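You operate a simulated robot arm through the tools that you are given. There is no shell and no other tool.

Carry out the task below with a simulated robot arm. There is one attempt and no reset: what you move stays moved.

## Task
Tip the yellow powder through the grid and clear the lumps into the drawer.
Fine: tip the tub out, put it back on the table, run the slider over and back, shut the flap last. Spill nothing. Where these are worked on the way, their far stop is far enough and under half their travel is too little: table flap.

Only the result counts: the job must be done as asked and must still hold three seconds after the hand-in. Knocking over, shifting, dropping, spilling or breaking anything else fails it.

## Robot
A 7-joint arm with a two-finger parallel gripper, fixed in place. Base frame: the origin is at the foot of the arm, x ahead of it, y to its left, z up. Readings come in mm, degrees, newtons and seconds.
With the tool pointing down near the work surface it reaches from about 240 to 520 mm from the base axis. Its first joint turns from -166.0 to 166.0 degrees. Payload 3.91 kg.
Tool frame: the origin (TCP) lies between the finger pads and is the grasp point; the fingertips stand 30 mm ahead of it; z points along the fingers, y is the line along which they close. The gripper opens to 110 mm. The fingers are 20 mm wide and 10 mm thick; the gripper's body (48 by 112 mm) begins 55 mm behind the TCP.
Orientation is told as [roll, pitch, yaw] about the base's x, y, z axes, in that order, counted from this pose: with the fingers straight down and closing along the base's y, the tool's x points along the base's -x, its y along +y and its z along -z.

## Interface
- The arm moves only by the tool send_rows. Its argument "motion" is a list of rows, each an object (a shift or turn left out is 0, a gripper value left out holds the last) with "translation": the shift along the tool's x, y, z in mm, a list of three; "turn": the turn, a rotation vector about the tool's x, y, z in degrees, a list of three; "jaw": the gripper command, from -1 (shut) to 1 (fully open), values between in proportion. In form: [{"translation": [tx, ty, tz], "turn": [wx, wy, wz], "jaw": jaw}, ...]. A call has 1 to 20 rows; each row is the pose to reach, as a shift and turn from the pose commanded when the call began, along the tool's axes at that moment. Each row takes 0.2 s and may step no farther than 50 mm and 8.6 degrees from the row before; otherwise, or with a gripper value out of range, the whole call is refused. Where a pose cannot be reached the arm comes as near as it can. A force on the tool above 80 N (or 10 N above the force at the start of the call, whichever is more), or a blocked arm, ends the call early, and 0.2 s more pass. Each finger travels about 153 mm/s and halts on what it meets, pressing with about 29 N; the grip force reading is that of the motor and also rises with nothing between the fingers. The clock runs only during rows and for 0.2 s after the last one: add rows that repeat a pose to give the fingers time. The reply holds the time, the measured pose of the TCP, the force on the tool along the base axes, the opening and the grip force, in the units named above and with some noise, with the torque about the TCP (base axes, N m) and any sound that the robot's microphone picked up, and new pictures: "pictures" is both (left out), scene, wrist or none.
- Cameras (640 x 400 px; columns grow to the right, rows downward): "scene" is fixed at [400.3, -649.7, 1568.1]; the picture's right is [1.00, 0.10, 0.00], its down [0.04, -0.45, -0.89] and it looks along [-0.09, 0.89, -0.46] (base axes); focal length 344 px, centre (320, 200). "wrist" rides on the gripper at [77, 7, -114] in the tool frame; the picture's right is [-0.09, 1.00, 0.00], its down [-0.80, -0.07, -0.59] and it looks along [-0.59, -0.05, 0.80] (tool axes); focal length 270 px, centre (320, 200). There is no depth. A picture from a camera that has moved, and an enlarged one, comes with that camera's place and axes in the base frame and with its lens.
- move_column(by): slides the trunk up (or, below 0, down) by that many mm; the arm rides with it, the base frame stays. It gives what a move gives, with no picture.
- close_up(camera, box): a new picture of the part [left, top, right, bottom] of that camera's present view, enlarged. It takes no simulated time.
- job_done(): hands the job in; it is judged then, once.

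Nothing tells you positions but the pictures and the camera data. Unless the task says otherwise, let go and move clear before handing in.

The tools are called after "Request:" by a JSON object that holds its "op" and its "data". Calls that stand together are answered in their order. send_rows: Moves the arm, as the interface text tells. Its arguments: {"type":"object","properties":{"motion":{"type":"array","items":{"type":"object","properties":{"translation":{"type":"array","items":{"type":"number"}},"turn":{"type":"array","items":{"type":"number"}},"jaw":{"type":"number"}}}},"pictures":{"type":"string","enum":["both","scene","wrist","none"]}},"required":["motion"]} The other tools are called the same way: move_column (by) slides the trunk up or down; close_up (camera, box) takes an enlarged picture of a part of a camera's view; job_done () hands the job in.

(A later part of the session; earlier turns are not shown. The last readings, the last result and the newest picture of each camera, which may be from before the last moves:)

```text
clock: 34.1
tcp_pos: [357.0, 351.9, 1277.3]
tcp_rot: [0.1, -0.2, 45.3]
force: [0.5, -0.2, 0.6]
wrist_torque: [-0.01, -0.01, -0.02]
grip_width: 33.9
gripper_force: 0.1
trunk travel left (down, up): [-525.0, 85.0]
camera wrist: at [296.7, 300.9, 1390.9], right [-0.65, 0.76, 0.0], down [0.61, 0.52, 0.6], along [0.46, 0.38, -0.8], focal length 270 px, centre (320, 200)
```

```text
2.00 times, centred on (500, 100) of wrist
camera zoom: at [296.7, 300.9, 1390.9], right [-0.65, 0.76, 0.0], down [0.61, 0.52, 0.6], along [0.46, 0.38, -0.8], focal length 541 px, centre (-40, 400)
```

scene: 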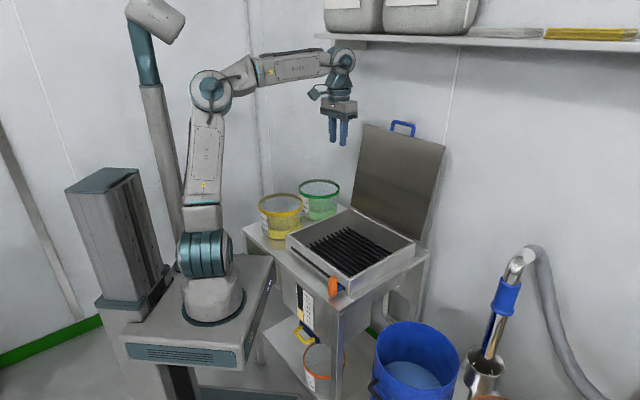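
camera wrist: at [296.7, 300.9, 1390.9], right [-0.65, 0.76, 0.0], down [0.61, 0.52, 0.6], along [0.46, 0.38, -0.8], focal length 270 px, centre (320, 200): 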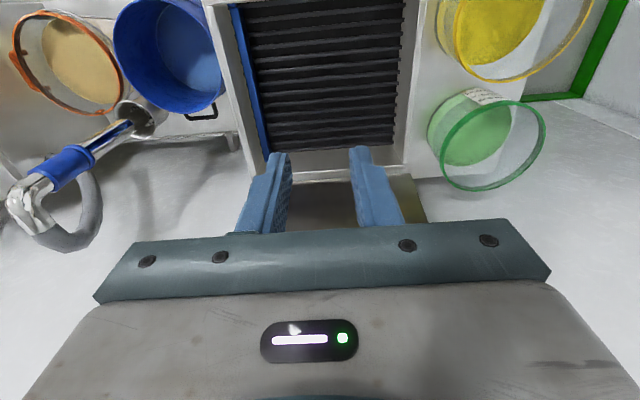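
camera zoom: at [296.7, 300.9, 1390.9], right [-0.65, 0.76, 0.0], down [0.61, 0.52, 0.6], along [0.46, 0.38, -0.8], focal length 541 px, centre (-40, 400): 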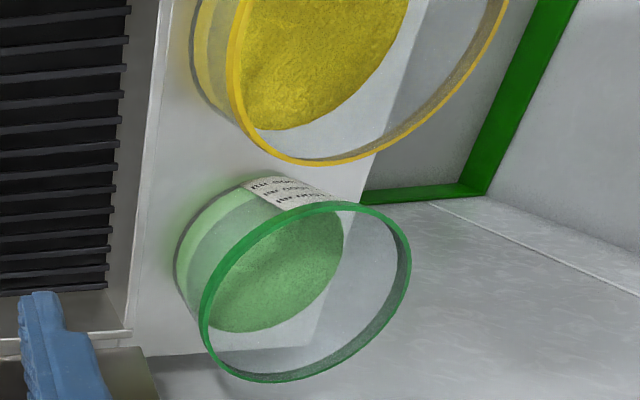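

The grid lies lower than I assumed, at z ≈ 800, with bars spanning about l = −165 to 150, so mid-grid is a safe target. Now I'll rehearse the tilt empty, sideways so the hand ends up above the stream.

Request:
{"op": "send_rows", "data": {"motion": [{"translation": [0, -0.5, 15], "turn": [-8.2, 0, 0]}, {"translation": [0, -1, 30], "turn": [-16.4, 0, 0]}, {"translation": [0, -1.5, 45], "turn": [-24.6, 0, 0]}, {"translation": [0, -2, 60], "turn": [-32.8, 0, 0]}, {"translation": [0, -2.5, 75], "turn": [-41, 0, 0]}, {"translation": [0, -3, 90], "turn": [-49.2, 0, 0]}, {"translation": [0, -3.5, 105], "turn": [-57.4, 0, 0]}, {"translation": [0, -4, 120], "turn": [-65.6, 0, 0]}, {"translation": [0, -5, 140], "turn": [-73.8, 0, 0]}, {"translation": [0, -6, 160], "turn": [-82, 0, 0]}, {"translation": [0, -6, 172], "turn": [-90, 0, 0]}, {"translation": [0, -6, 172], "turn": [-90, 0, 0]}], "pictures": "both"}}

```text
clock: 36.7
tcp_pos: [339.3, 357.4, 1107.2]
tcp_rot: [88.5, -0.2, 44.1]
force: [-0.4, 0.7, -0.5]
wrist_torque: [0.01, 0.02, -0.05]
grip_width: 34.0
gripper_force: 0.1
out of reach, approached as far as the arm can: row 11, 12
trunk travel left (down, up): [-525.0, 85.0]
camera wrist: at [362.5, 222.1, 1117.4], right [0.04, 0.08, 1.0], down [0.99, 0.13, -0.05], along [-0.13, 0.99, -0.07], focal length 270 px, centre (320, 200)
```

scene: 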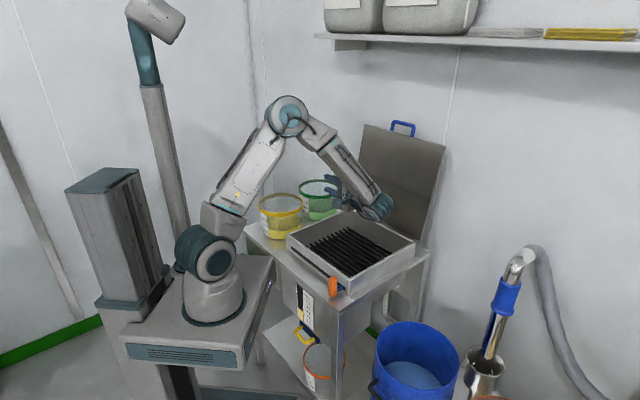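
wrist: 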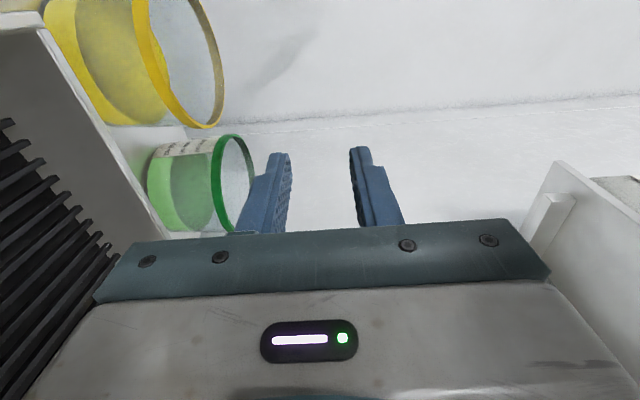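

With the tool turned sideways the wrist runs out of range at about 88°, which is not enough tilt. Pouring toward the robot with the tub held at its far rim, and the trunk lower, should give more range, so I'll return to vertical and rehearse that.

Request:
{"op": "send_rows", "data": {"motion": [{"translation": [0, 15, 0], "turn": [8.1, 0, 0]}, {"translation": [0, 30, 0], "turn": [16.2, 0, 0]}, {"translation": [0, 45, 0], "turn": [24.3, 0, 0]}, {"translation": [0, 60, 0], "turn": [32.4, 0, 0]}, {"translation": [0, 75, 0], "turn": [40.5, 0, 0]}, {"translation": [0, 90, 0], "turn": [48.6, 0, 0]}, {"translation": [0, 105, 0], "turn": [56.7, 0, 0]}, {"translation": [0, 120, 0], "turn": [64.8, 0, 0]}, {"translation": [0, 135, 0], "turn": [72.9, 0, 0]}, {"translation": [0, 150, 0], "turn": [81, 0, 0]}, {"translation": [0, 165, 0], "turn": [88.5, 0, 0]}, {"translation": [0, 165, 0], "turn": [88.5, 0, 0]}], "pictures": "none"}}

Request:
{"op": "send_rows", "data": {"motion": [{"turn": [0, 0, 8.1]}, {"turn": [0, 0, 16.2]}, {"turn": [0, 0, 24.3]}, {"turn": [0, 0, 32.4]}, {"turn": [0, 0, 40.5]}, {"turn": [0, 0, 48.6]}, {"turn": [0, 0, 56.7]}, {"turn": [0, 0, 64.8]}, {"turn": [0, 0, 72.9]}, {"turn": [0, 0, 81]}, {"turn": [0, 0, 89.1]}, {"turn": [0, 0, 89.1]}], "pictures": "none"}}

Request:
{"op": "move_column", "data": {"by": -150}}

```text
clock: 39.3
tcp_pos: [338.7, 358.8, 1272.5]
tcp_rot: [1.3, -0.2, 45.1]
force: [0.2, 0.7, 0.3]
wrist_torque: [0.01, -0.02, -0.01]
grip_width: 34.0
gripper_force: 0.1
trunk travel left (down, up): [-525.0, 85.0]
```

```text
clock: 41.9
tcp_pos: [339.7, 358.9, 1273.2]
tcp_rot: [0.3, 1.6, -44.1]
force: [-0.8, 0.2, -0.4]
wrist_torque: [0.02, -0.04, 0.03]
grip_width: 34.1
gripper_force: 0.0
trunk travel left (down, up): [-525.0, 85.0]
```

```text
clock: 43.6
tcp_pos: [339.6, 357.5, 1122.1]
tcp_rot: [0.1, 1.4, -44.0]
force: [-0.3, -0.3, 0.3]
wrist_torque: [-0.01, -0.03, -0.02]
grip_width: 34.2
gripper_force: 0.0
trunk travel left (down, up): [-375.0, 235.0]
```

Request:
{"op": "send_rows", "data": {"motion": [{"translation": [-6, 0, 0], "turn": [0, -1.4, -1.0]}, {"translation": [-12, 0, 0], "turn": [0, -1.4, -1.0]}], "pictures": "none"}}

Request:
{"op": "send_rows", "data": {"motion": [{"translation": [0, 6, 1], "turn": [-8.2, 0, 0]}, {"translation": [0, 12, 3], "turn": [-16.4, 0, 0]}, {"translation": [0, 18, 4], "turn": [-24.6, 0, 0]}, {"translation": [0, 24, 6], "turn": [-32.8, 0, 0]}, {"translation": [0, 30, 7], "turn": [-41, 0, 0]}, {"translation": [0, 36, 9], "turn": [-49.2, 0, 0]}, {"translation": [0, 42, 11], "turn": [-57.4, 0, 0]}, {"translation": [0, 48, 12], "turn": [-65.6, 0, 0]}, {"translation": [0, 54, 14], "turn": [-73.8, 0, 0]}, {"translation": [0, 60, 15], "turn": [-82, 0, 0]}, {"translation": [0, 67, 17], "turn": [-90, 0, 0]}, {"translation": [0, 52, 17], "turn": [-97.5, 0, 0]}, {"translation": [0, 36, 20], "turn": [-105, 0, 0]}, {"translation": [0, 10, 28], "turn": [-112.5, 0, 0]}, {"translation": [0, -23, 41], "turn": [-120, 0, 0]}, {"translation": [0, -23, 41], "turn": [-120, 0, 0]}], "pictures": "both"}}

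```text
clock: 44.2
tcp_pos: [349.3, 349.8, 1122.1]
tcp_rot: [0.2, -0.1, -43.0]
force: [-0.4, 0.2, 0.7]
wrist_torque: [-0.03, -0.02, -0.03]
grip_width: 34.2
gripper_force: 0.0
trunk travel left (down, up): [-375.0, 235.0]
```

```text
clock: 45.2
tcp_pos: [428.9, 300.4, 1115.8]
tcp_rot: [31.3, -0.4, -54.6]
force: [-0.4, 0.9, -0.4]
wrist_torque: [-0.05, 0.02, -0.03]
grip_width: 34.4
gripper_force: 0.1
trunk travel left (down, up): [-375.0, 235.0]
stopped in row 5: the arm was blocked; the commanded pose is now the measured one
camera wrist: at [340.3, 332.3, 1216.5], right [0.74, 0.42, 0.52], down [0.16, -0.86, 0.48], along [0.65, -0.27, -0.71], focal length 270 px, centre (320, 200)
```

scene: 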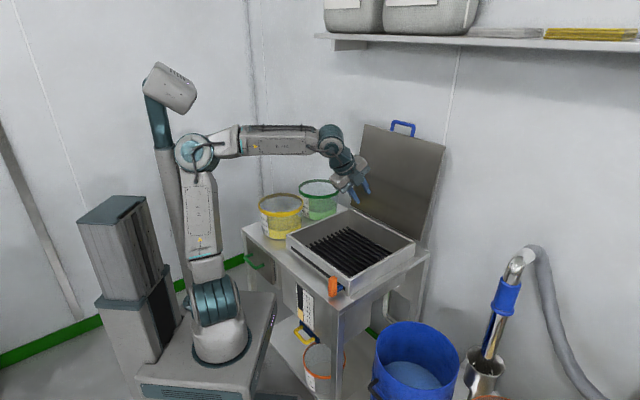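
wrist: 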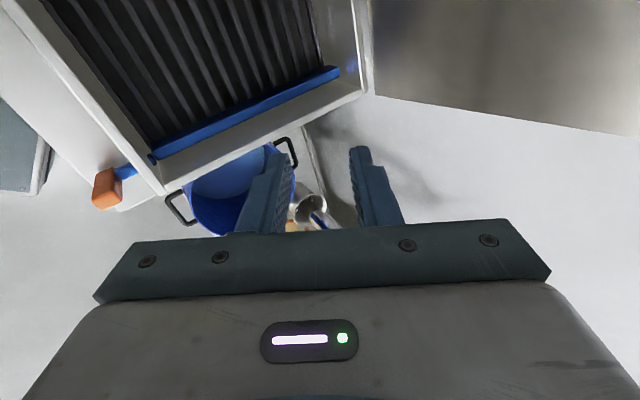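

The arm swung sideways and reported itself blocked partway, so it probably met a joint limit or switched configuration. Nothing is held, so I'll bring it back to the middle line slowly and see how it behaves.

Request:
{"op": "send_rows", "data": {"motion": [{"translation": [15, -2.2, -1.3], "turn": [0, 0.8, -1.4]}, {"translation": [30, -4.3, -2.6], "turn": [0, 1.7, -2.7]}, {"translation": [45, -6.5, -4], "turn": [0, 2.5, -4.1]}, {"translation": [60, -8.7, -5.3], "turn": [0, 3.3, -5.5]}, {"translation": [75, -10.9, -6.6], "turn": [0, 4.2, -6.8]}, {"translation": [90, -13, -7.9], "turn": [0, 5, -8.2]}, {"translation": [90, -13, -7.9], "turn": [0, 5, -8.2]}], "pictures": "scene"}}

```text
clock: 46.3
tcp_pos: [435.7, 286.9, 1116.1]
tcp_rot: [31.4, -1.0, -57.3]
force: [0.9, -1.1, -0.2]
wrist_torque: [-0.04, 0.01, -0.02]
grip_width: 34.0
gripper_force: 0.0
trunk travel left (down, up): [-375.0, 235.0]
stopped in row 5: the arm was blocked; the commanded pose is now the measured one
```

scene: 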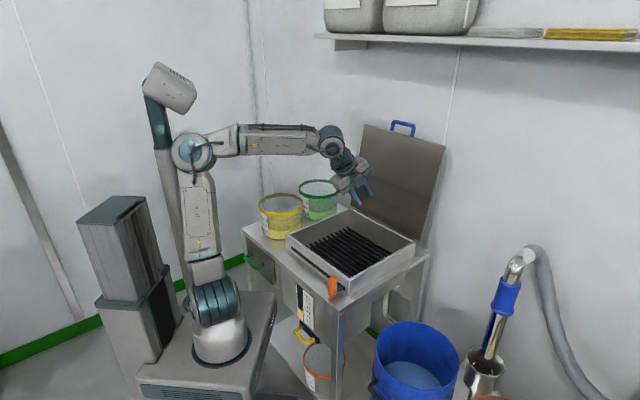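

Request:
{"op": "close_up", "data": {"camera": "scene", "box": [70, 50, 400, 256]}}

Request:
{"op": "close_up", "data": {"camera": "scene", "box": [60, 190, 340, 365]}}

```text
1.94 times, centred on (235, 153) of scene
camera zoom: at [400.3, -649.7, 1568.1], right [1.0, 0.1, 0.0], down [0.04, -0.45, -0.89], along [-0.09, 0.89, -0.46], focal length 666 px, centre (485, 291)
```

zoom: 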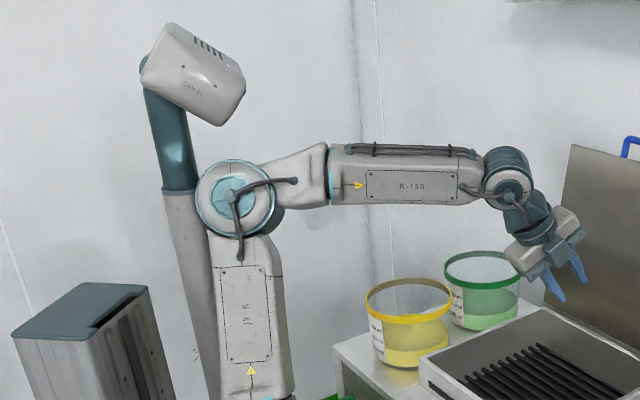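

```text
2.29 times, centred on (200, 278) of scene
camera zoom: at [400.3, -649.7, 1568.1], right [1.0, 0.1, 0.0], down [0.04, -0.45, -0.89], along [-0.09, 0.89, -0.46], focal length 786 px, centre (594, 23)
```

zoom: 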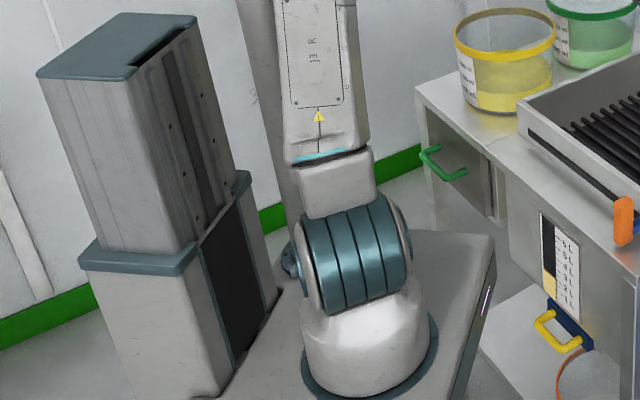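

The elbow had swung left against the camera mast. I'll extend the hand outward along its present direction to pull the elbow away from the mast.

Request:
{"op": "send_rows", "data": {"motion": [{"translation": [0, 13, 8]}, {"translation": [0, 26, 16]}, {"translation": [0, 39, 24]}, {"translation": [0, 52, 32]}, {"translation": [0, 65, 40]}, {"translation": [0, 78, 48]}, {"translation": [0, 78, 48]}], "pictures": "scene"}}

```text
clock: 47.9
tcp_pos: [513.5, 338.4, 1115.1]
tcp_rot: [31.5, -1.1, -57.0]
force: [0.3, 0.8, 0.4]
wrist_torque: [-0.02, 0.0, -0.02]
grip_width: 34.1
gripper_force: 0.1
trunk travel left (down, up): [-375.0, 235.0]
```

scene: 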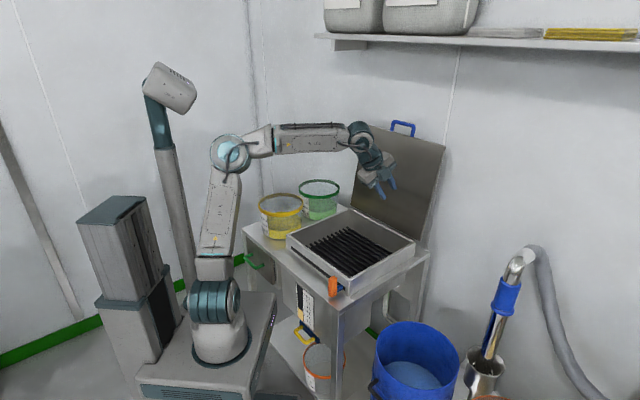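

That freed it. I'll swing back to the middle line at this longer reach, where the elbow stays forward.

Request:
{"op": "send_rows", "data": {"motion": [{"translation": [20.8, -1.2, -0.7], "turn": [0, 1.0, -1.7]}, {"translation": [41.6, -2.4, -1.5], "turn": [0, 2.1, -3.4]}, {"translation": [62.4, -3.6, -2.2], "turn": [0, 3.1, -5.1]}, {"translation": [83.2, -4.8, -2.9], "turn": [0, 4.1, -6.8]}, {"translation": [104, -6, -3.7], "turn": [0, 5.2, -8.5]}, {"translation": [124.8, -7.2, -4.4], "turn": [0, 6.2, -10.2]}, {"translation": [124.8, -7.2, -4.4], "turn": [0, 6.2, -10.2]}], "pictures": "scene"}}

```text
clock: 49.5
tcp_pos: [437.6, 439.2, 1113.6]
tcp_rot: [31.3, -1.1, -45.2]
force: [0.5, -0.6, 0.4]
wrist_torque: [-0.03, 0.01, 0.01]
grip_width: 34.2
gripper_force: 0.1
trunk travel left (down, up): [-375.0, 235.0]
```

scene: 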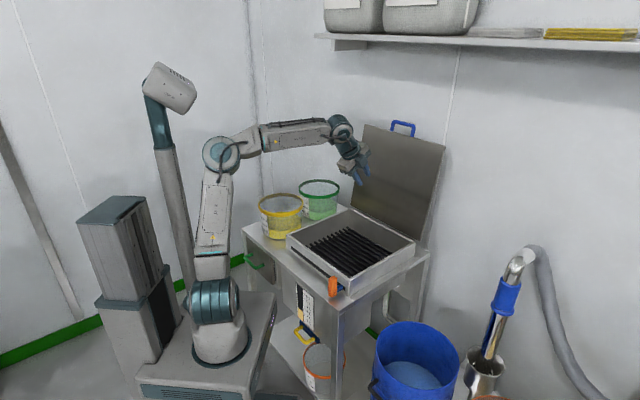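

Request:
{"op": "send_rows", "data": {"motion": [{"translation": [0, 13.7, 16], "turn": [-6.7, 0, 0]}, {"translation": [0, 15.3, 22.9], "turn": [-13.7, 0, 0]}, {"translation": [0, 12.1, 18.6], "turn": [-21.2, 0, 0]}, {"translation": [0, 4.6, 11.7], "turn": [-28.7, 0, 0]}, {"translation": [0, -4.5, 7.3], "turn": [-36.2, 0, 0]}, {"translation": [0, -16.1, 1.4], "turn": [-43.7, 0, 0]}, {"translation": [0, -30.1, -8.2], "turn": [-51.2, 0, 0]}, {"translation": [0, -47.2, -18.6], "turn": [-58.7, 0, 0]}, {"translation": [0, -47.2, -18.6], "turn": [-58.7, 0, 0]}], "pictures": "scene"}}

```text
clock: 51.5
tcp_pos: [401.5, 402.9, 1105.4]
tcp_rot: [90.0, -0.9, -45.1]
force: [-0.4, 0.2, -0.4]
wrist_torque: [0.02, 0.0, 0.01]
grip_width: 34.0
gripper_force: 0.0
out of reach, approached as far as the arm can: row 5, 6
trunk travel left (down, up): [-375.0, 235.0]
```

scene: 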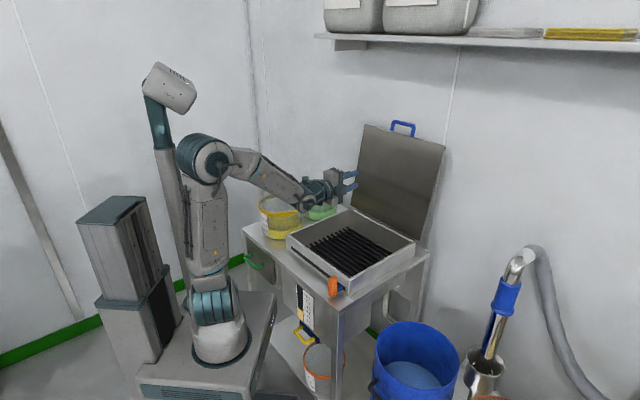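

At this trunk height 90° tilt is reached cleanly. I'll continue the rehearsal to see how far past 90° the arm can go.

Request:
{"op": "send_rows", "data": {"motion": [{"translation": [0, -1.5, -23.5], "turn": [-7.5, 0, 0]}, {"translation": [0, -6.1, -46.6], "turn": [-15, 0, 0]}, {"translation": [0, -14, -69], "turn": [-22.5, 0, 0]}, {"translation": [0, -24, -90], "turn": [-30, 0, 0]}, {"translation": [0, -37, -110], "turn": [-37.5, 0, 0]}, {"translation": [0, -37, -110], "turn": [-37.5, 0, 0]}], "pictures": "both"}}

```text
clock: 52.9
tcp_pos: [337.8, 347.7, 1069.5]
tcp_rot: [127.6, -1.2, -45.3]
force: [0.8, 0.4, -0.6]
wrist_torque: [0.0, 0.0, -0.02]
grip_width: 34.1
gripper_force: 0.1
out of reach, approached as far as the arm can: row 4, 5, 6
trunk travel left (down, up): [-375.0, 235.0]
camera wrist: at [216.2, 333.3, 1004.1], right [-0.38, -0.48, 0.79], down [0.27, -0.88, -0.4], along [0.89, 0.06, 0.46], focal length 270 px, centre (320, 200)
```

scene: 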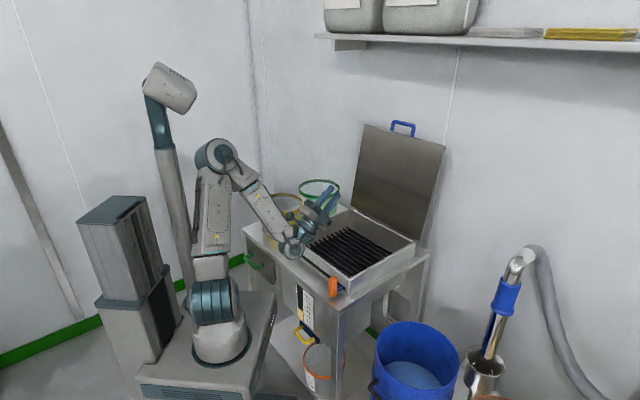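
wrist: 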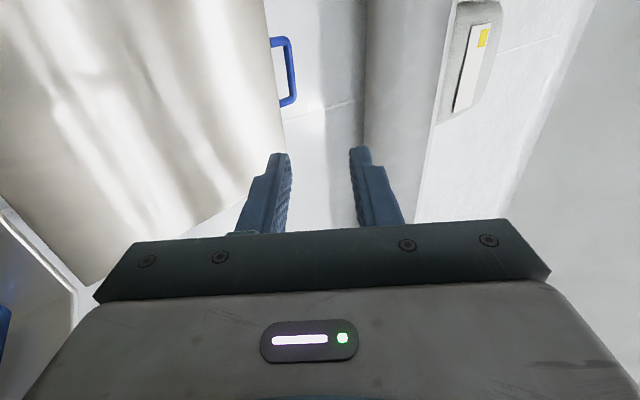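

The arm reached about 127° tilt with the grip point at r ≈ 485, which gives a clean pouring pose. I'll reverse the whole path to vertical, also rehearsing the return.

Request:
{"op": "send_rows", "data": {"motion": [{"translation": [0, 1.4, 20.3], "turn": [7.6, 0, 0]}, {"translation": [0, -4.5, 41.1], "turn": [15.6, 0, 0]}, {"translation": [0, -10.4, 61.8], "turn": [22.6, 0, 0]}, {"translation": [0, -16.8, 78.3], "turn": [30.1, 0, 0]}, {"translation": [0, -26.8, 93], "turn": [37.6, 0, 0]}, {"translation": [0, -36.1, 105.1], "turn": [45.1, 0, 0]}, {"translation": [0, -47.3, 117.9], "turn": [52.6, 0, 0]}, {"translation": [0, -54.4, 128.8], "turn": [60.1, 0, 0]}, {"translation": [0, -59.7, 137.3], "turn": [67.6, 0, 0]}, {"translation": [0, -67.4, 144], "turn": [75.1, 0, 0]}, {"translation": [0, -72, 146.8], "turn": [82.6, 0, 0]}, {"translation": [0, -65, 145.9], "turn": [89.6, 0, 0]}, {"translation": [0, -55, 141], "turn": [96.6, 0, 0]}, {"translation": [0, -49.5, 138.9], "turn": [104.6, 0, 0]}, {"translation": [0, -44.1, 136.7], "turn": [112.6, 0, 0]}, {"translation": [0, -39.5, 134], "turn": [120.1, 0, 0]}, {"translation": [0, -36.4, 130], "turn": [127.6, 0, 0]}, {"translation": [0, -36.4, 130], "turn": [127.6, 0, 0]}], "pictures": "both"}}

```text
clock: 56.7
tcp_pos: [424.5, 434.1, 1117.7]
tcp_rot: [-0.2, -1.1, -45.1]
force: [0.3, -0.6, -1.4]
wrist_torque: [0.0, 0.04, -0.01]
grip_width: 33.9
gripper_force: 0.1
trunk travel left (down, up): [-375.0, 235.0]
camera wrist: at [374.7, 494.5, 1231.9], right [0.77, 0.64, 0.0], down [0.51, -0.61, 0.61], along [0.39, -0.47, -0.79], focal length 270 px, centre (320, 200)
```

scene: 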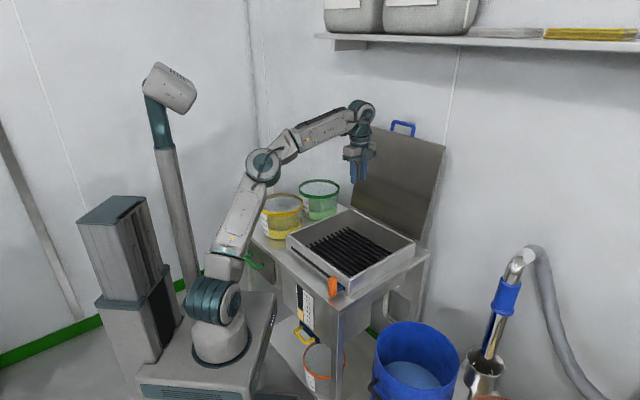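
wrist: 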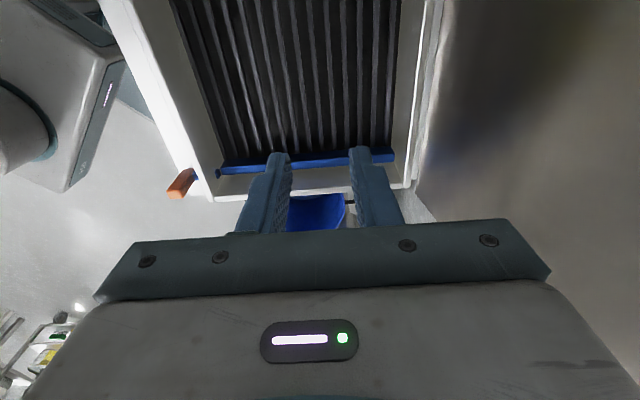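

The return path works. Now I'll swing over to the yellow tub, hovering above its far rim with the same tool attitude.

Request:
{"op": "send_rows", "data": {"motion": [{"translation": [41, 1, 0], "turn": [0, 0, -3.85], "jaw": -0.1}, {"translation": [82, -1.7, 0], "turn": [0, 0, -7.7]}, {"translation": [123.1, -6.1, 0], "turn": [0, 0, -11.55]}, {"translation": [164, -13.3, 0], "turn": [0, 0, -15.4]}, {"translation": [204.5, -23.4, 0], "turn": [0, 0, -19.25]}, {"translation": [244.4, -36.2, 0], "turn": [0, 0, -23.1]}, {"translation": [283.1, -52.6, 0], "turn": [0, 0, -26.95]}, {"translation": [321.3, -70.8, 0], "turn": [0, 0, -31]}, {"translation": [321.3, -70.8, 0], "turn": [0, 0, -31]}], "pictures": "both"}}

```text
clock: 58.7
tcp_pos: [151.3, 610.6, 1111.2]
tcp_rot: [-0.6, -0.9, -14.1]
force: [0.2, -0.2, -0.2]
wrist_torque: [0.04, 0.0, 0.01]
grip_width: 49.4
gripper_force: 0.0
trunk travel left (down, up): [-375.0, 235.0]
camera wrist: at [76.6, 638.3, 1225.4], right [0.33, 0.94, -0.01], down [0.75, -0.26, 0.61], along [0.57, -0.21, -0.79], focal length 270 px, centre (320, 200)
```

scene: 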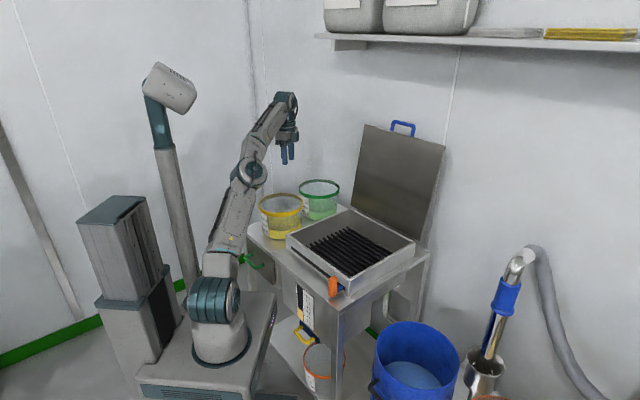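
wrist: 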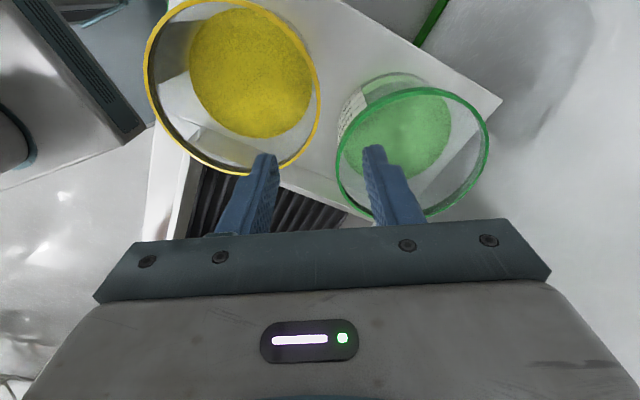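

Request:
{"op": "close_up", "data": {"camera": "wrist", "box": [120, 0, 360, 200]}}

Request:
{"op": "close_up", "data": {"camera": "wrist", "box": [320, 60, 520, 230]}}

```text
2.00 times, centred on (240, 100) of wrist
camera zoom: at [76.6, 638.3, 1225.4], right [0.33, 0.94, -0.01], down [0.75, -0.26, 0.61], along [0.57, -0.21, -0.79], focal length 541 px, centre (480, 400)
```

zoom: 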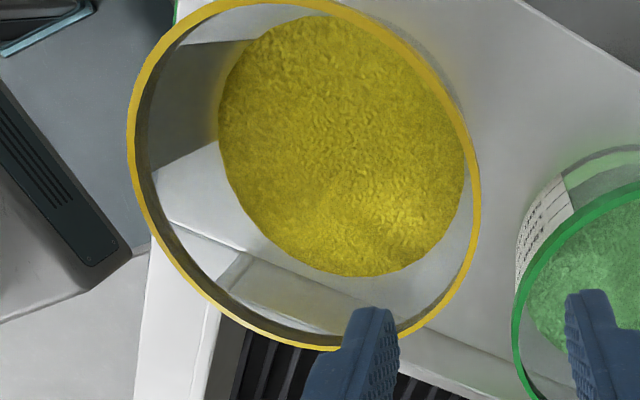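

```text
2.35 times, centred on (420, 145) of wrist
camera zoom: at [76.6, 638.3, 1225.4], right [0.33, 0.94, -0.01], down [0.75, -0.26, 0.61], along [0.57, -0.21, -0.79], focal length 636 px, centre (85, 329)
```

zoom: 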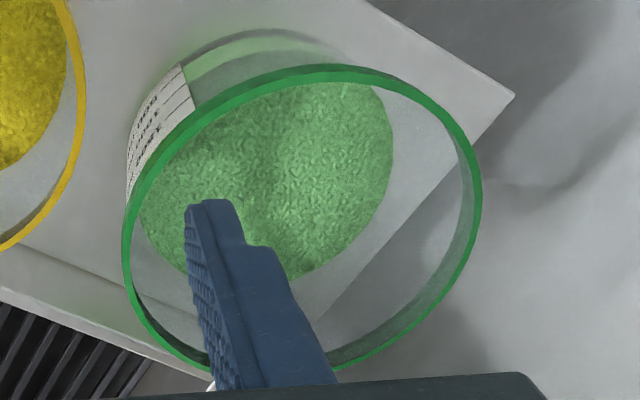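

The yellow rim is centred at about (131, 524) with radius 88 mm and its top near z = 940. I'll straighten the tool, narrow the jaw to 38 mm to stay clear of the green tub, and descend partway over the far rim.

Request:
{"op": "send_rows", "data": {"motion": [{"translation": [-1, -1.6, 0], "turn": [-0.6, 0.9, 0], "jaw": -0.31}, {"translation": [-1.9, -3.2, 0], "turn": [-0.6, 0.9, 0]}, {"translation": [-1.9, -3.2, 0], "turn": [-0.6, 0.9, 0]}], "pictures": "none"}}

Request:
{"op": "send_rows", "data": {"motion": [{"translation": [0, 0, 35]}, {"translation": [0, 0, 70]}, {"translation": [0, 0, 105]}, {"translation": [0, 0, 130]}, {"translation": [0, 0, 130]}], "pictures": "both"}}

```text
clock: 59.5
tcp_pos: [151.4, 608.1, 1112.7]
tcp_rot: [0.0, 0.0, -14.2]
force: [0.9, -0.1, 0.3]
wrist_torque: [0.02, 0.01, 0.01]
grip_width: 37.8
gripper_force: 0.0
trunk travel left (down, up): [-375.0, 235.0]
```

```text
clock: 60.7
tcp_pos: [150.6, 607.8, 981.0]
tcp_rot: [0.0, 0.0, -14.2]
force: [-0.4, 0.2, 0.4]
wrist_torque: [0.01, 0.02, -0.04]
grip_width: 37.6
gripper_force: 0.1
trunk travel left (down, up): [-375.0, 235.0]
camera wrist: at [77.5, 632.8, 1096.9], right [0.33, 0.94, 0.0], down [0.76, -0.26, 0.59], along [0.56, -0.2, -0.8], focal length 270 px, centre (320, 200)
```

scene: 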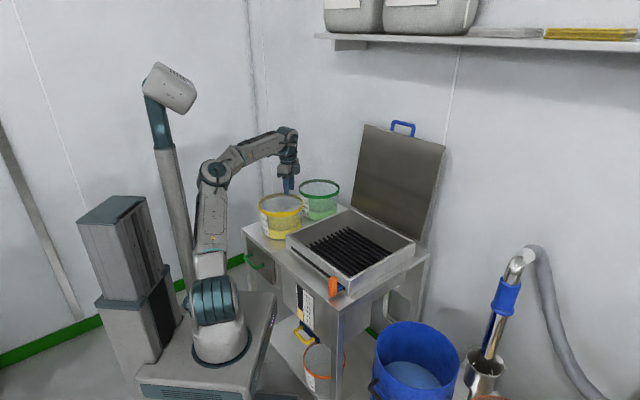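
wrist: 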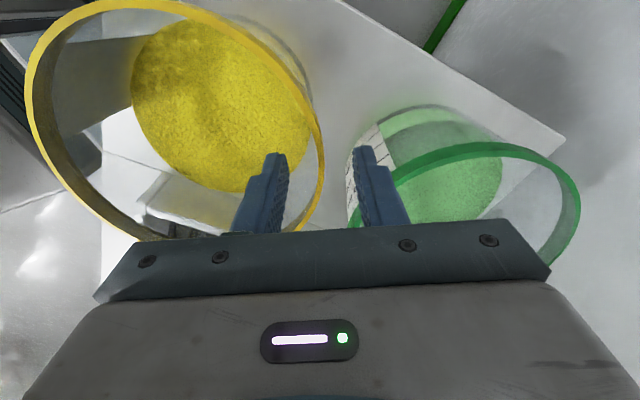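

The rim passes centrally between the fingers. I'll descend so the pads straddle the wall and then close.

Request:
{"op": "send_rows", "data": {"motion": [{"translation": [0, 0, 20]}, {"translation": [0, 0, 40]}, {"translation": [0, 0, 62]}, {"translation": [0, 0, 62]}], "pictures": "both"}}

```text
clock: 61.7
tcp_pos: [150.9, 607.7, 921.2]
tcp_rot: [0.0, 0.1, -14.2]
force: [0.2, 0.1, -0.1]
wrist_torque: [0.02, -0.03, 0.03]
grip_width: 38.4
gripper_force: 0.0
trunk travel left (down, up): [-375.0, 235.0]
camera wrist: at [77.8, 634.4, 1036.0], right [0.33, 0.94, 0.0], down [0.76, -0.26, 0.59], along [0.56, -0.2, -0.8], focal length 270 px, centre (320, 200)
```

scene: 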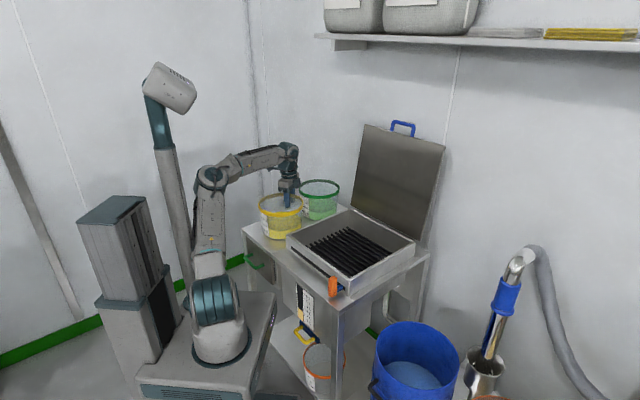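
wrist: 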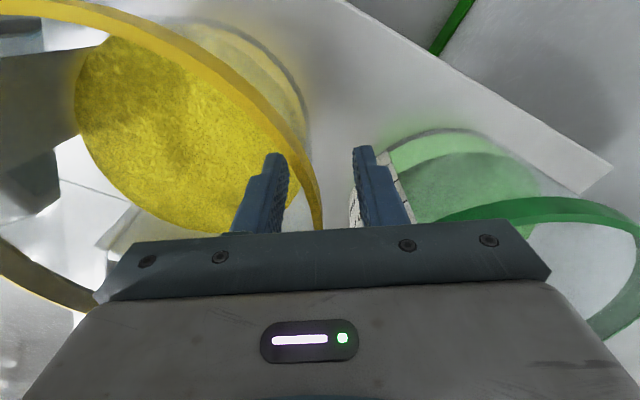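

Request:
{"op": "send_rows", "data": {"motion": [{"jaw": -1}, {"jaw": -1}, {"jaw": -1}, {"jaw": -1}], "pictures": "both"}}

```text
clock: 62.7
tcp_pos: [151.1, 608.0, 921.4]
tcp_rot: [0.0, 0.1, -14.2]
force: [1.0, 0.5, 6.9]
wrist_torque: [-1.52, 0.38, 0.13]
grip_width: 4.9
gripper_force: 28.4
trunk travel left (down, up): [-375.0, 235.0]
camera wrist: at [78.0, 634.0, 1036.6], right [0.33, 0.94, 0.0], down [0.76, -0.27, 0.59], along [0.56, -0.2, -0.8], focal length 270 px, centre (320, 200)
```

scene: 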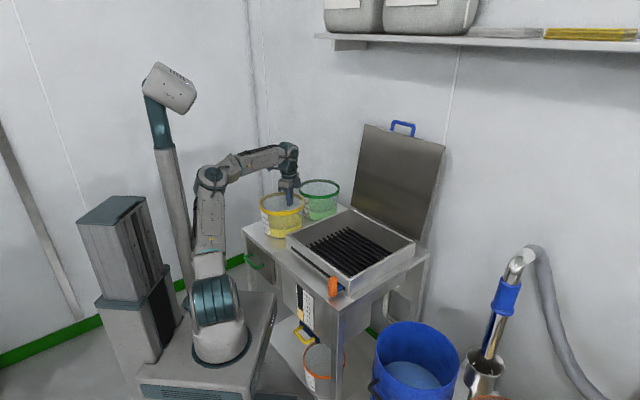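
wrist: 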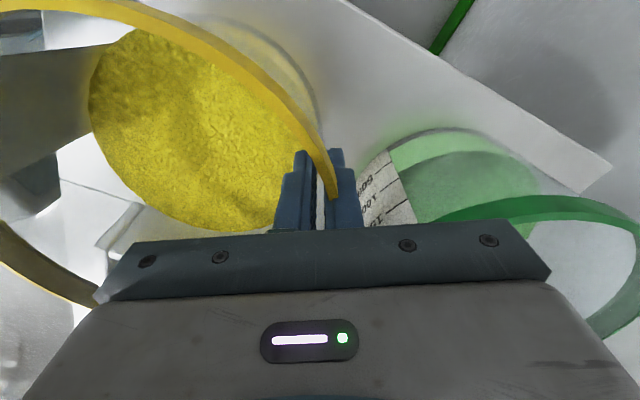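

The tub wall is gripped at 4.9 mm. I'll lift slowly by 30 mm first and check that it hangs level.

Request:
{"op": "send_rows", "data": {"motion": [{"translation": [0, 0, -5]}, {"translation": [0, 0, -10]}, {"translation": [0, 0, -20]}, {"translation": [0, 0, -30]}, {"translation": [0, 0, -30]}], "pictures": "both"}}

Request:
{"op": "close_up", "data": {"camera": "scene", "box": [235, 165, 355, 245]}}

```text
clock: 63.9
tcp_pos: [152.0, 607.1, 950.7]
tcp_rot: [0.0, 0.0, -14.3]
force: [-0.1, 2.3, 4.7]
wrist_torque: [-0.66, 0.23, -0.01]
grip_width: 3.3
gripper_force: 29.4
trunk travel left (down, up): [-375.0, 235.0]
camera wrist: at [77.4, 633.5, 1065.7], right [0.33, 0.94, 0.0], down [0.76, -0.26, 0.59], along [0.56, -0.2, -0.8], focal length 270 px, centre (320, 200)
```

scene: 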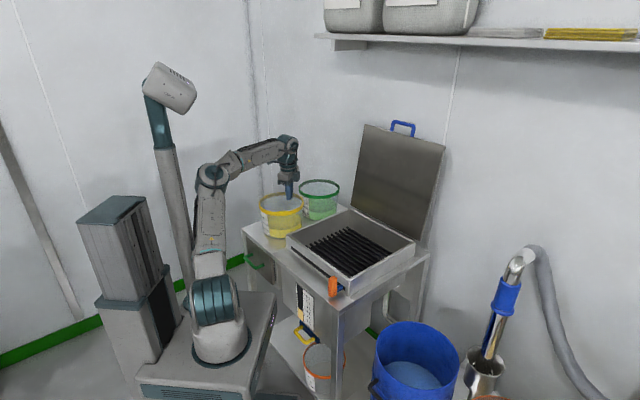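
wrist: 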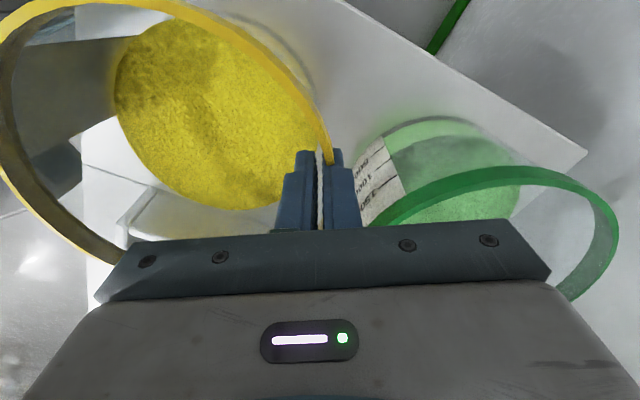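

```text
5.00 times, centred on (295, 205) of scene
camera zoom: at [400.3, -649.7, 1568.1], right [1.0, 0.1, 0.0], down [0.04, -0.45, -0.89], along [-0.09, 0.89, -0.46], focal length 1718 px, centre (445, 175)
```

zoom: 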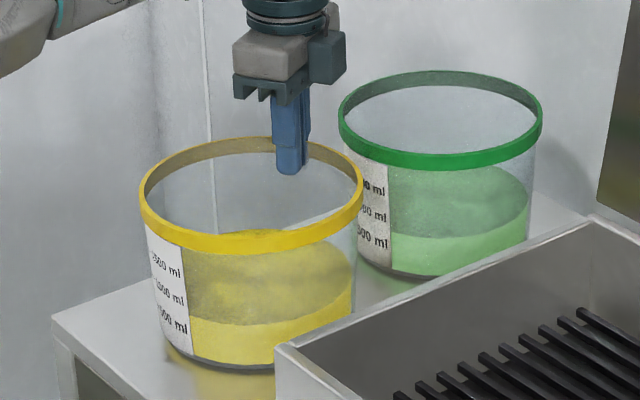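

The fingers slid up about 28 mm and the tub stayed on the table. The readings fit a wall leaning about 3° against vertical pads, so only the edges gripped. I'll open, tilt the tool 3° to match the wall and grip deeper.

Request:
{"op": "send_rows", "data": {"motion": [{"jaw": -0.31}, {"jaw": -0.31}, {"translation": [0, -0.7, 10], "turn": [1.5, 0, 0]}, {"translation": [0, -1.5, 20], "turn": [3, 0, 0]}, {"translation": [0, -1.5, 34], "turn": [3, 0, 0]}, {"translation": [0, -1.5, 48], "turn": [3, 0, 0]}, {"translation": [0, -1.5, 48], "turn": [3, 0, 0]}], "pictures": "both"}}

```text
clock: 65.5
tcp_pos: [149.2, 605.4, 901.2]
tcp_rot: [-3.1, 0.0, -14.2]
force: [0.5, -0.1, 0.0]
wrist_torque: [0.0, 0.03, -0.02]
grip_width: 38.0
gripper_force: 0.0
trunk travel left (down, up): [-375.0, 235.0]
camera wrist: at [78.0, 637.2, 1015.5], right [0.33, 0.94, -0.05], down [0.77, -0.23, 0.6], along [0.55, -0.24, -0.8], focal length 270 px, centre (320, 200)
```

scene: 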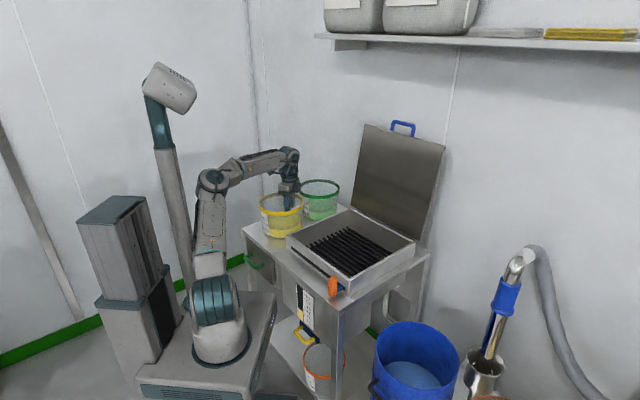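
wrist: 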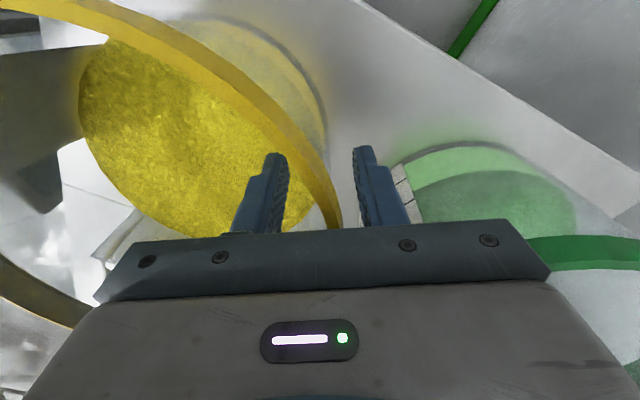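

Request:
{"op": "send_rows", "data": {"motion": [{"jaw": -1}, {"jaw": -1}, {"jaw": -1}, {"jaw": -1}], "pictures": "wrist"}}

```text
clock: 66.5
tcp_pos: [149.4, 606.6, 901.9]
tcp_rot: [-3.1, 0.1, -14.2]
force: [0.1, 0.3, -0.2]
wrist_torque: [0.44, -0.04, 0.02]
grip_width: 3.0
gripper_force: 29.3
trunk travel left (down, up): [-375.0, 235.0]
camera wrist: at [78.1, 637.4, 1015.6], right [0.33, 0.94, -0.05], down [0.77, -0.23, 0.6], along [0.55, -0.24, -0.8], focal length 270 px, centre (320, 200)
```

wrist: 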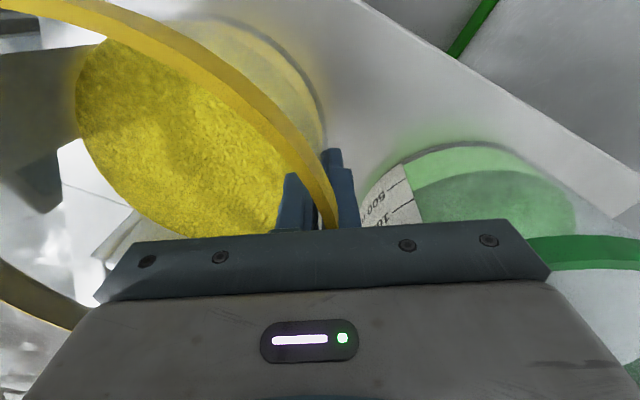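

The grip is much better aligned now, with little torque. I'll lift a small amount and check whether the tub follows.

Request:
{"op": "send_rows", "data": {"motion": [{"translation": [0, 0, -2.5]}, {"translation": [0, 0, -5]}, {"translation": [0, 0, -7.5]}, {"translation": [0, 0, -10]}], "pictures": "both"}}

Request:
{"op": "close_up", "data": {"camera": "scene", "box": [235, 165, 355, 245]}}

```text
clock: 67.5
tcp_pos: [150.3, 606.4, 910.8]
tcp_rot: [-3.1, 0.2, -14.1]
force: [0.0, 0.2, -5.4]
wrist_torque: [0.41, -0.07, -0.04]
grip_width: 2.9
gripper_force: 28.9
trunk travel left (down, up): [-375.0, 235.0]
camera wrist: at [78.7, 638.3, 1026.5], right [0.33, 0.94, -0.05], down [0.77, -0.23, 0.6], along [0.55, -0.24, -0.8], focal length 270 px, centre (320, 200)
```

scene: 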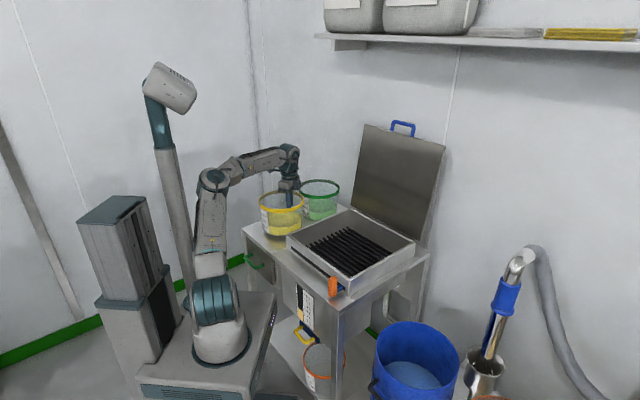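
wrist: 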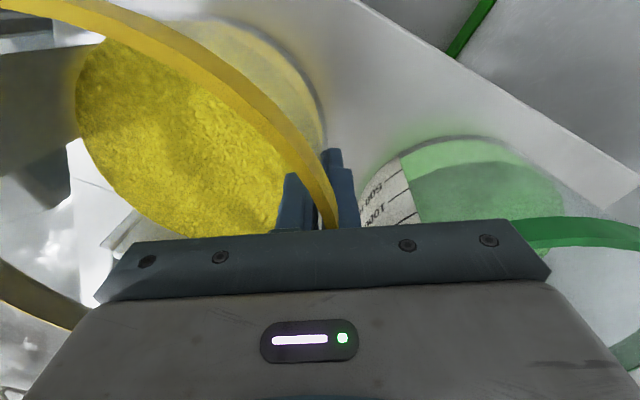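

```text
5.00 times, centred on (295, 205) of scene
camera zoom: at [400.3, -649.7, 1568.1], right [1.0, 0.1, 0.0], down [0.04, -0.45, -0.89], along [-0.09, 0.89, -0.46], focal length 1718 px, centre (445, 175)
```

zoom: 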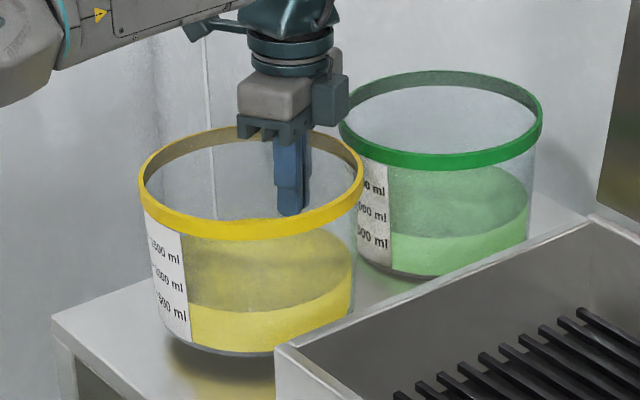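

The tub now lifts cleanly, with a shadow under it and about 5.4 N of load. I'll raise it well clear of everything.

Request:
{"op": "send_rows", "data": {"motion": [{"translation": [0, -0.5, -10]}, {"translation": [0, -1.3, -25]}, {"translation": [0, -2.2, -42]}, {"translation": [0, -3.2, -60]}, {"translation": [0, -4.1, -78]}, {"translation": [0, -5.0, -96]}, {"translation": [0, -6.0, -114]}, {"translation": [0, -6.6, -126]}, {"translation": [0, -6.8, -130]}, {"translation": [0, -6.8, -130]}], "pictures": "both"}}

Request:
{"op": "close_up", "data": {"camera": "scene", "box": [215, 115, 355, 215]}}

```text
clock: 69.7
tcp_pos: [151.5, 607.0, 1043.6]
tcp_rot: [-3.0, 0.0, -14.3]
force: [-0.4, 0.3, -5.2]
wrist_torque: [0.4, -0.1, 0.0]
grip_width: 2.7
gripper_force: 28.9
trunk travel left (down, up): [-375.0, 235.0]
camera wrist: at [78.4, 638.1, 1157.1], right [0.33, 0.94, -0.05], down [0.77, -0.23, 0.6], along [0.55, -0.24, -0.8], focal length 270 px, centre (320, 200)
```

scene: 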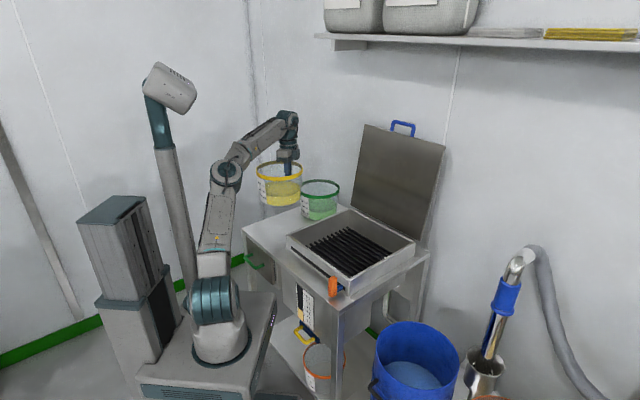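
wrist: 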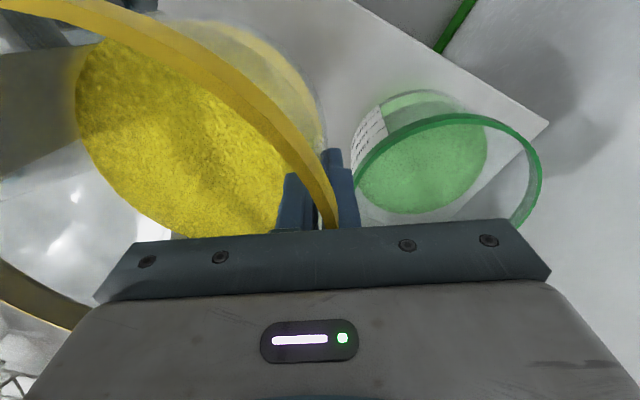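

```text
4.00 times, centred on (285, 165) of scene
camera zoom: at [400.3, -649.7, 1568.1], right [1.0, 0.1, 0.0], down [0.04, -0.45, -0.89], along [-0.09, 0.89, -0.46], focal length 1375 px, centre (460, 340)
```

zoom: 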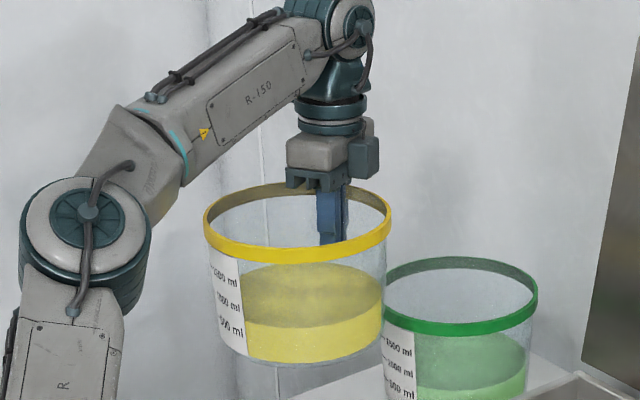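

The tub hangs level and clear at TCP z ≈ 1044. I'll swing it slowly over the box, rising a little on the way.

Request:
{"op": "send_rows", "data": {"motion": [{"translation": [-21.2, -1.1, -3.5], "turn": [0, 0.1, 1.95]}, {"translation": [-42.3, -2.2, -6.9], "turn": [0, 0.2, 3.9]}, {"translation": [-63.5, -4.9, -10.3], "turn": [0, 0.3, 5.85]}, {"translation": [-84.6, -7.6, -13.6], "turn": [0, 0.41, 7.8]}, {"translation": [-105.4, -11.8, -16.9], "turn": [0, 0.51, 9.75]}, {"translation": [-126.2, -16, -20.2], "turn": [0, 0.61, 11.7]}, {"translation": [-146.7, -21.6, -23.5], "turn": [0, 0.72, 13.65]}, {"translation": [-167.2, -27.1, -26.7], "turn": [0, 0.82, 15.6]}, {"translation": [-187.3, -34, -29.9], "turn": [0, 0.92, 17.55]}, {"translation": [-207.3, -40.8, -33], "turn": [0, 1.02, 19.5]}, {"translation": [-227, -48.7, -36], "turn": [0, 1.12, 21.45]}, {"translation": [-246.7, -56.5, -39.1], "turn": [0, 1.22, 23.4]}, {"translation": [-265.7, -66.1, -42.1], "turn": [0, 1.33, 25.35]}, {"translation": [-284.6, -75.7, -45.1], "turn": [0, 1.43, 27.3]}, {"translation": [-302, -85.5, -48.1], "turn": [0, 1.52, 29]}, {"translation": [-319.6, -95.3, -51.1], "turn": [0, 1.61, 30.7]}, {"translation": [-319.6, -95.3, -51.1], "turn": [0, 1.61, 30.7]}], "pictures": "both"}}

```text
clock: 73.3
tcp_pos: [437.8, 437.8, 1098.8]
tcp_rot: [-3.1, 0.1, -45.0]
force: [0.8, 0.3, -5.2]
wrist_torque: [0.28, -0.32, 0.01]
grip_width: 3.1
gripper_force: 29.0
trunk travel left (down, up): [-375.0, 235.0]
camera wrist: at [392.0, 501.0, 1212.3], right [0.76, 0.64, -0.05], down [0.54, -0.59, 0.6], along [0.35, -0.49, -0.8], focal length 270 px, centre (320, 200)
```

scene: 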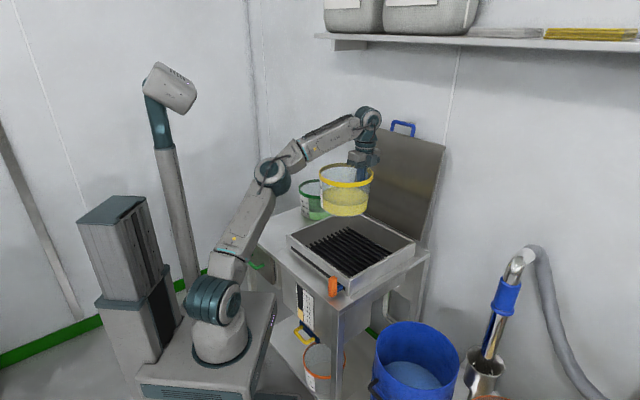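
wrist: 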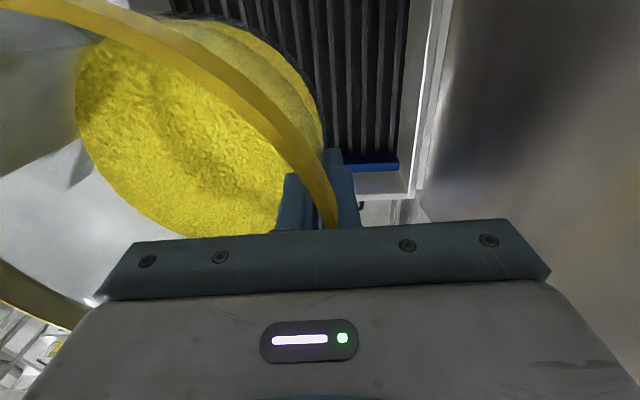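

The tub is upright over the middle of the grid. I'll begin tipping toward the robot, stopping at 45° to check before any powder flows.

Request:
{"op": "send_rows", "data": {"motion": [{"translation": [0, 2.9, -2.2], "turn": [-3.5, 0, 0]}, {"translation": [0, 5.8, -4.3], "turn": [-7, 0, 0]}, {"translation": [0, 9.2, -5.5], "turn": [-11, 0, 0]}, {"translation": [0, 12.7, -6.7], "turn": [-15, 0, 0]}, {"translation": [0, 15.6, -7.4], "turn": [-18.5, 0, 0]}, {"translation": [0, 18.6, -8], "turn": [-22, 0, 0]}, {"translation": [0, 21.1, -8.7], "turn": [-26, 0, 0]}, {"translation": [0, 23.5, -9.3], "turn": [-30, 0, 0]}, {"translation": [0, 25.5, -9.4], "turn": [-33.5, 0, 0]}, {"translation": [0, 26.5, -9.4], "turn": [-37, 0, 0]}, {"translation": [0, 27.5, -9.5], "turn": [-41, 0, 0]}, {"translation": [0, 28.5, -9.6], "turn": [-45, 0, 0]}, {"translation": [0, 28.5, -9.6], "turn": [-45, 0, 0]}], "pictures": "both"}}

Request:
{"op": "close_up", "data": {"camera": "scene", "box": [280, 130, 440, 300]}}

```text
clock: 76.1
tcp_pos: [458.8, 459.0, 1105.2]
tcp_rot: [41.9, -0.1, -44.9]
force: [0.3, -1.0, -5.0]
wrist_torque: [0.1, -0.1, 0.01]
grip_width: 2.7
gripper_force: 29.1
trunk travel left (down, up): [-375.0, 235.0]
camera wrist: at [352.8, 463.0, 1196.0], right [0.59, 0.46, 0.67], down [0.25, -0.88, 0.39], along [0.77, -0.07, -0.63], focal length 270 px, centre (320, 200)
```

scene: 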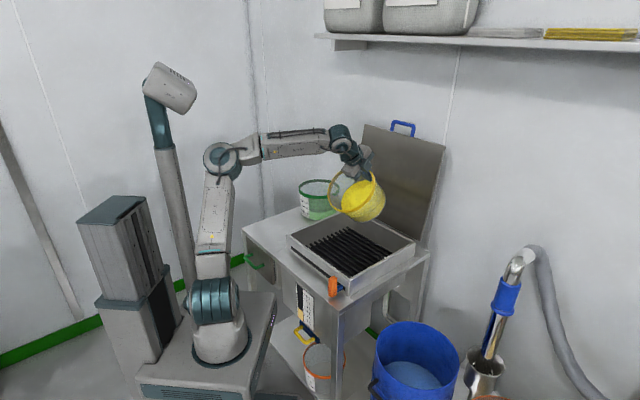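
wrist: 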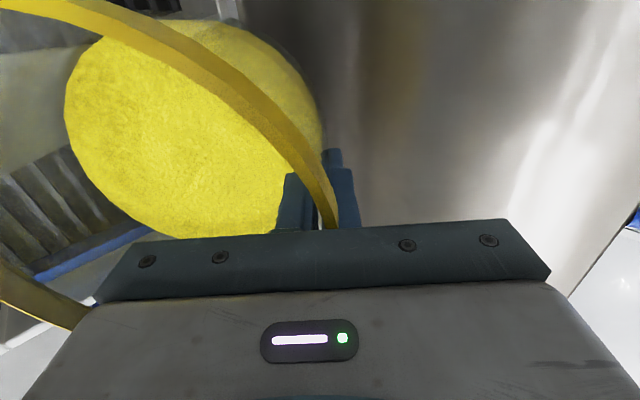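

```text
2.35 times, centred on (360, 215) of scene
camera zoom: at [400.3, -649.7, 1568.1], right [1.0, 0.1, 0.0], down [0.04, -0.45, -0.89], along [-0.09, 0.89, -0.46], focal length 809 px, centre (226, 165)
```

zoom: 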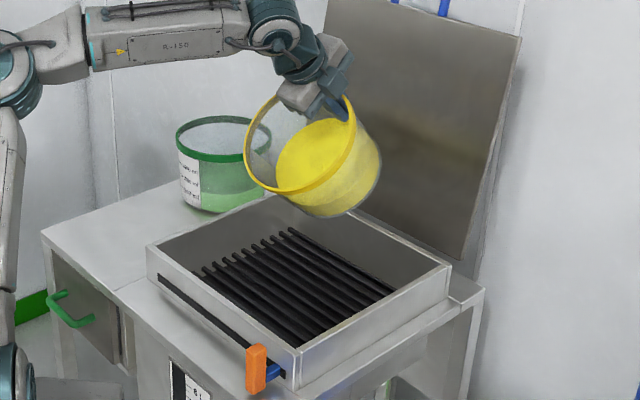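

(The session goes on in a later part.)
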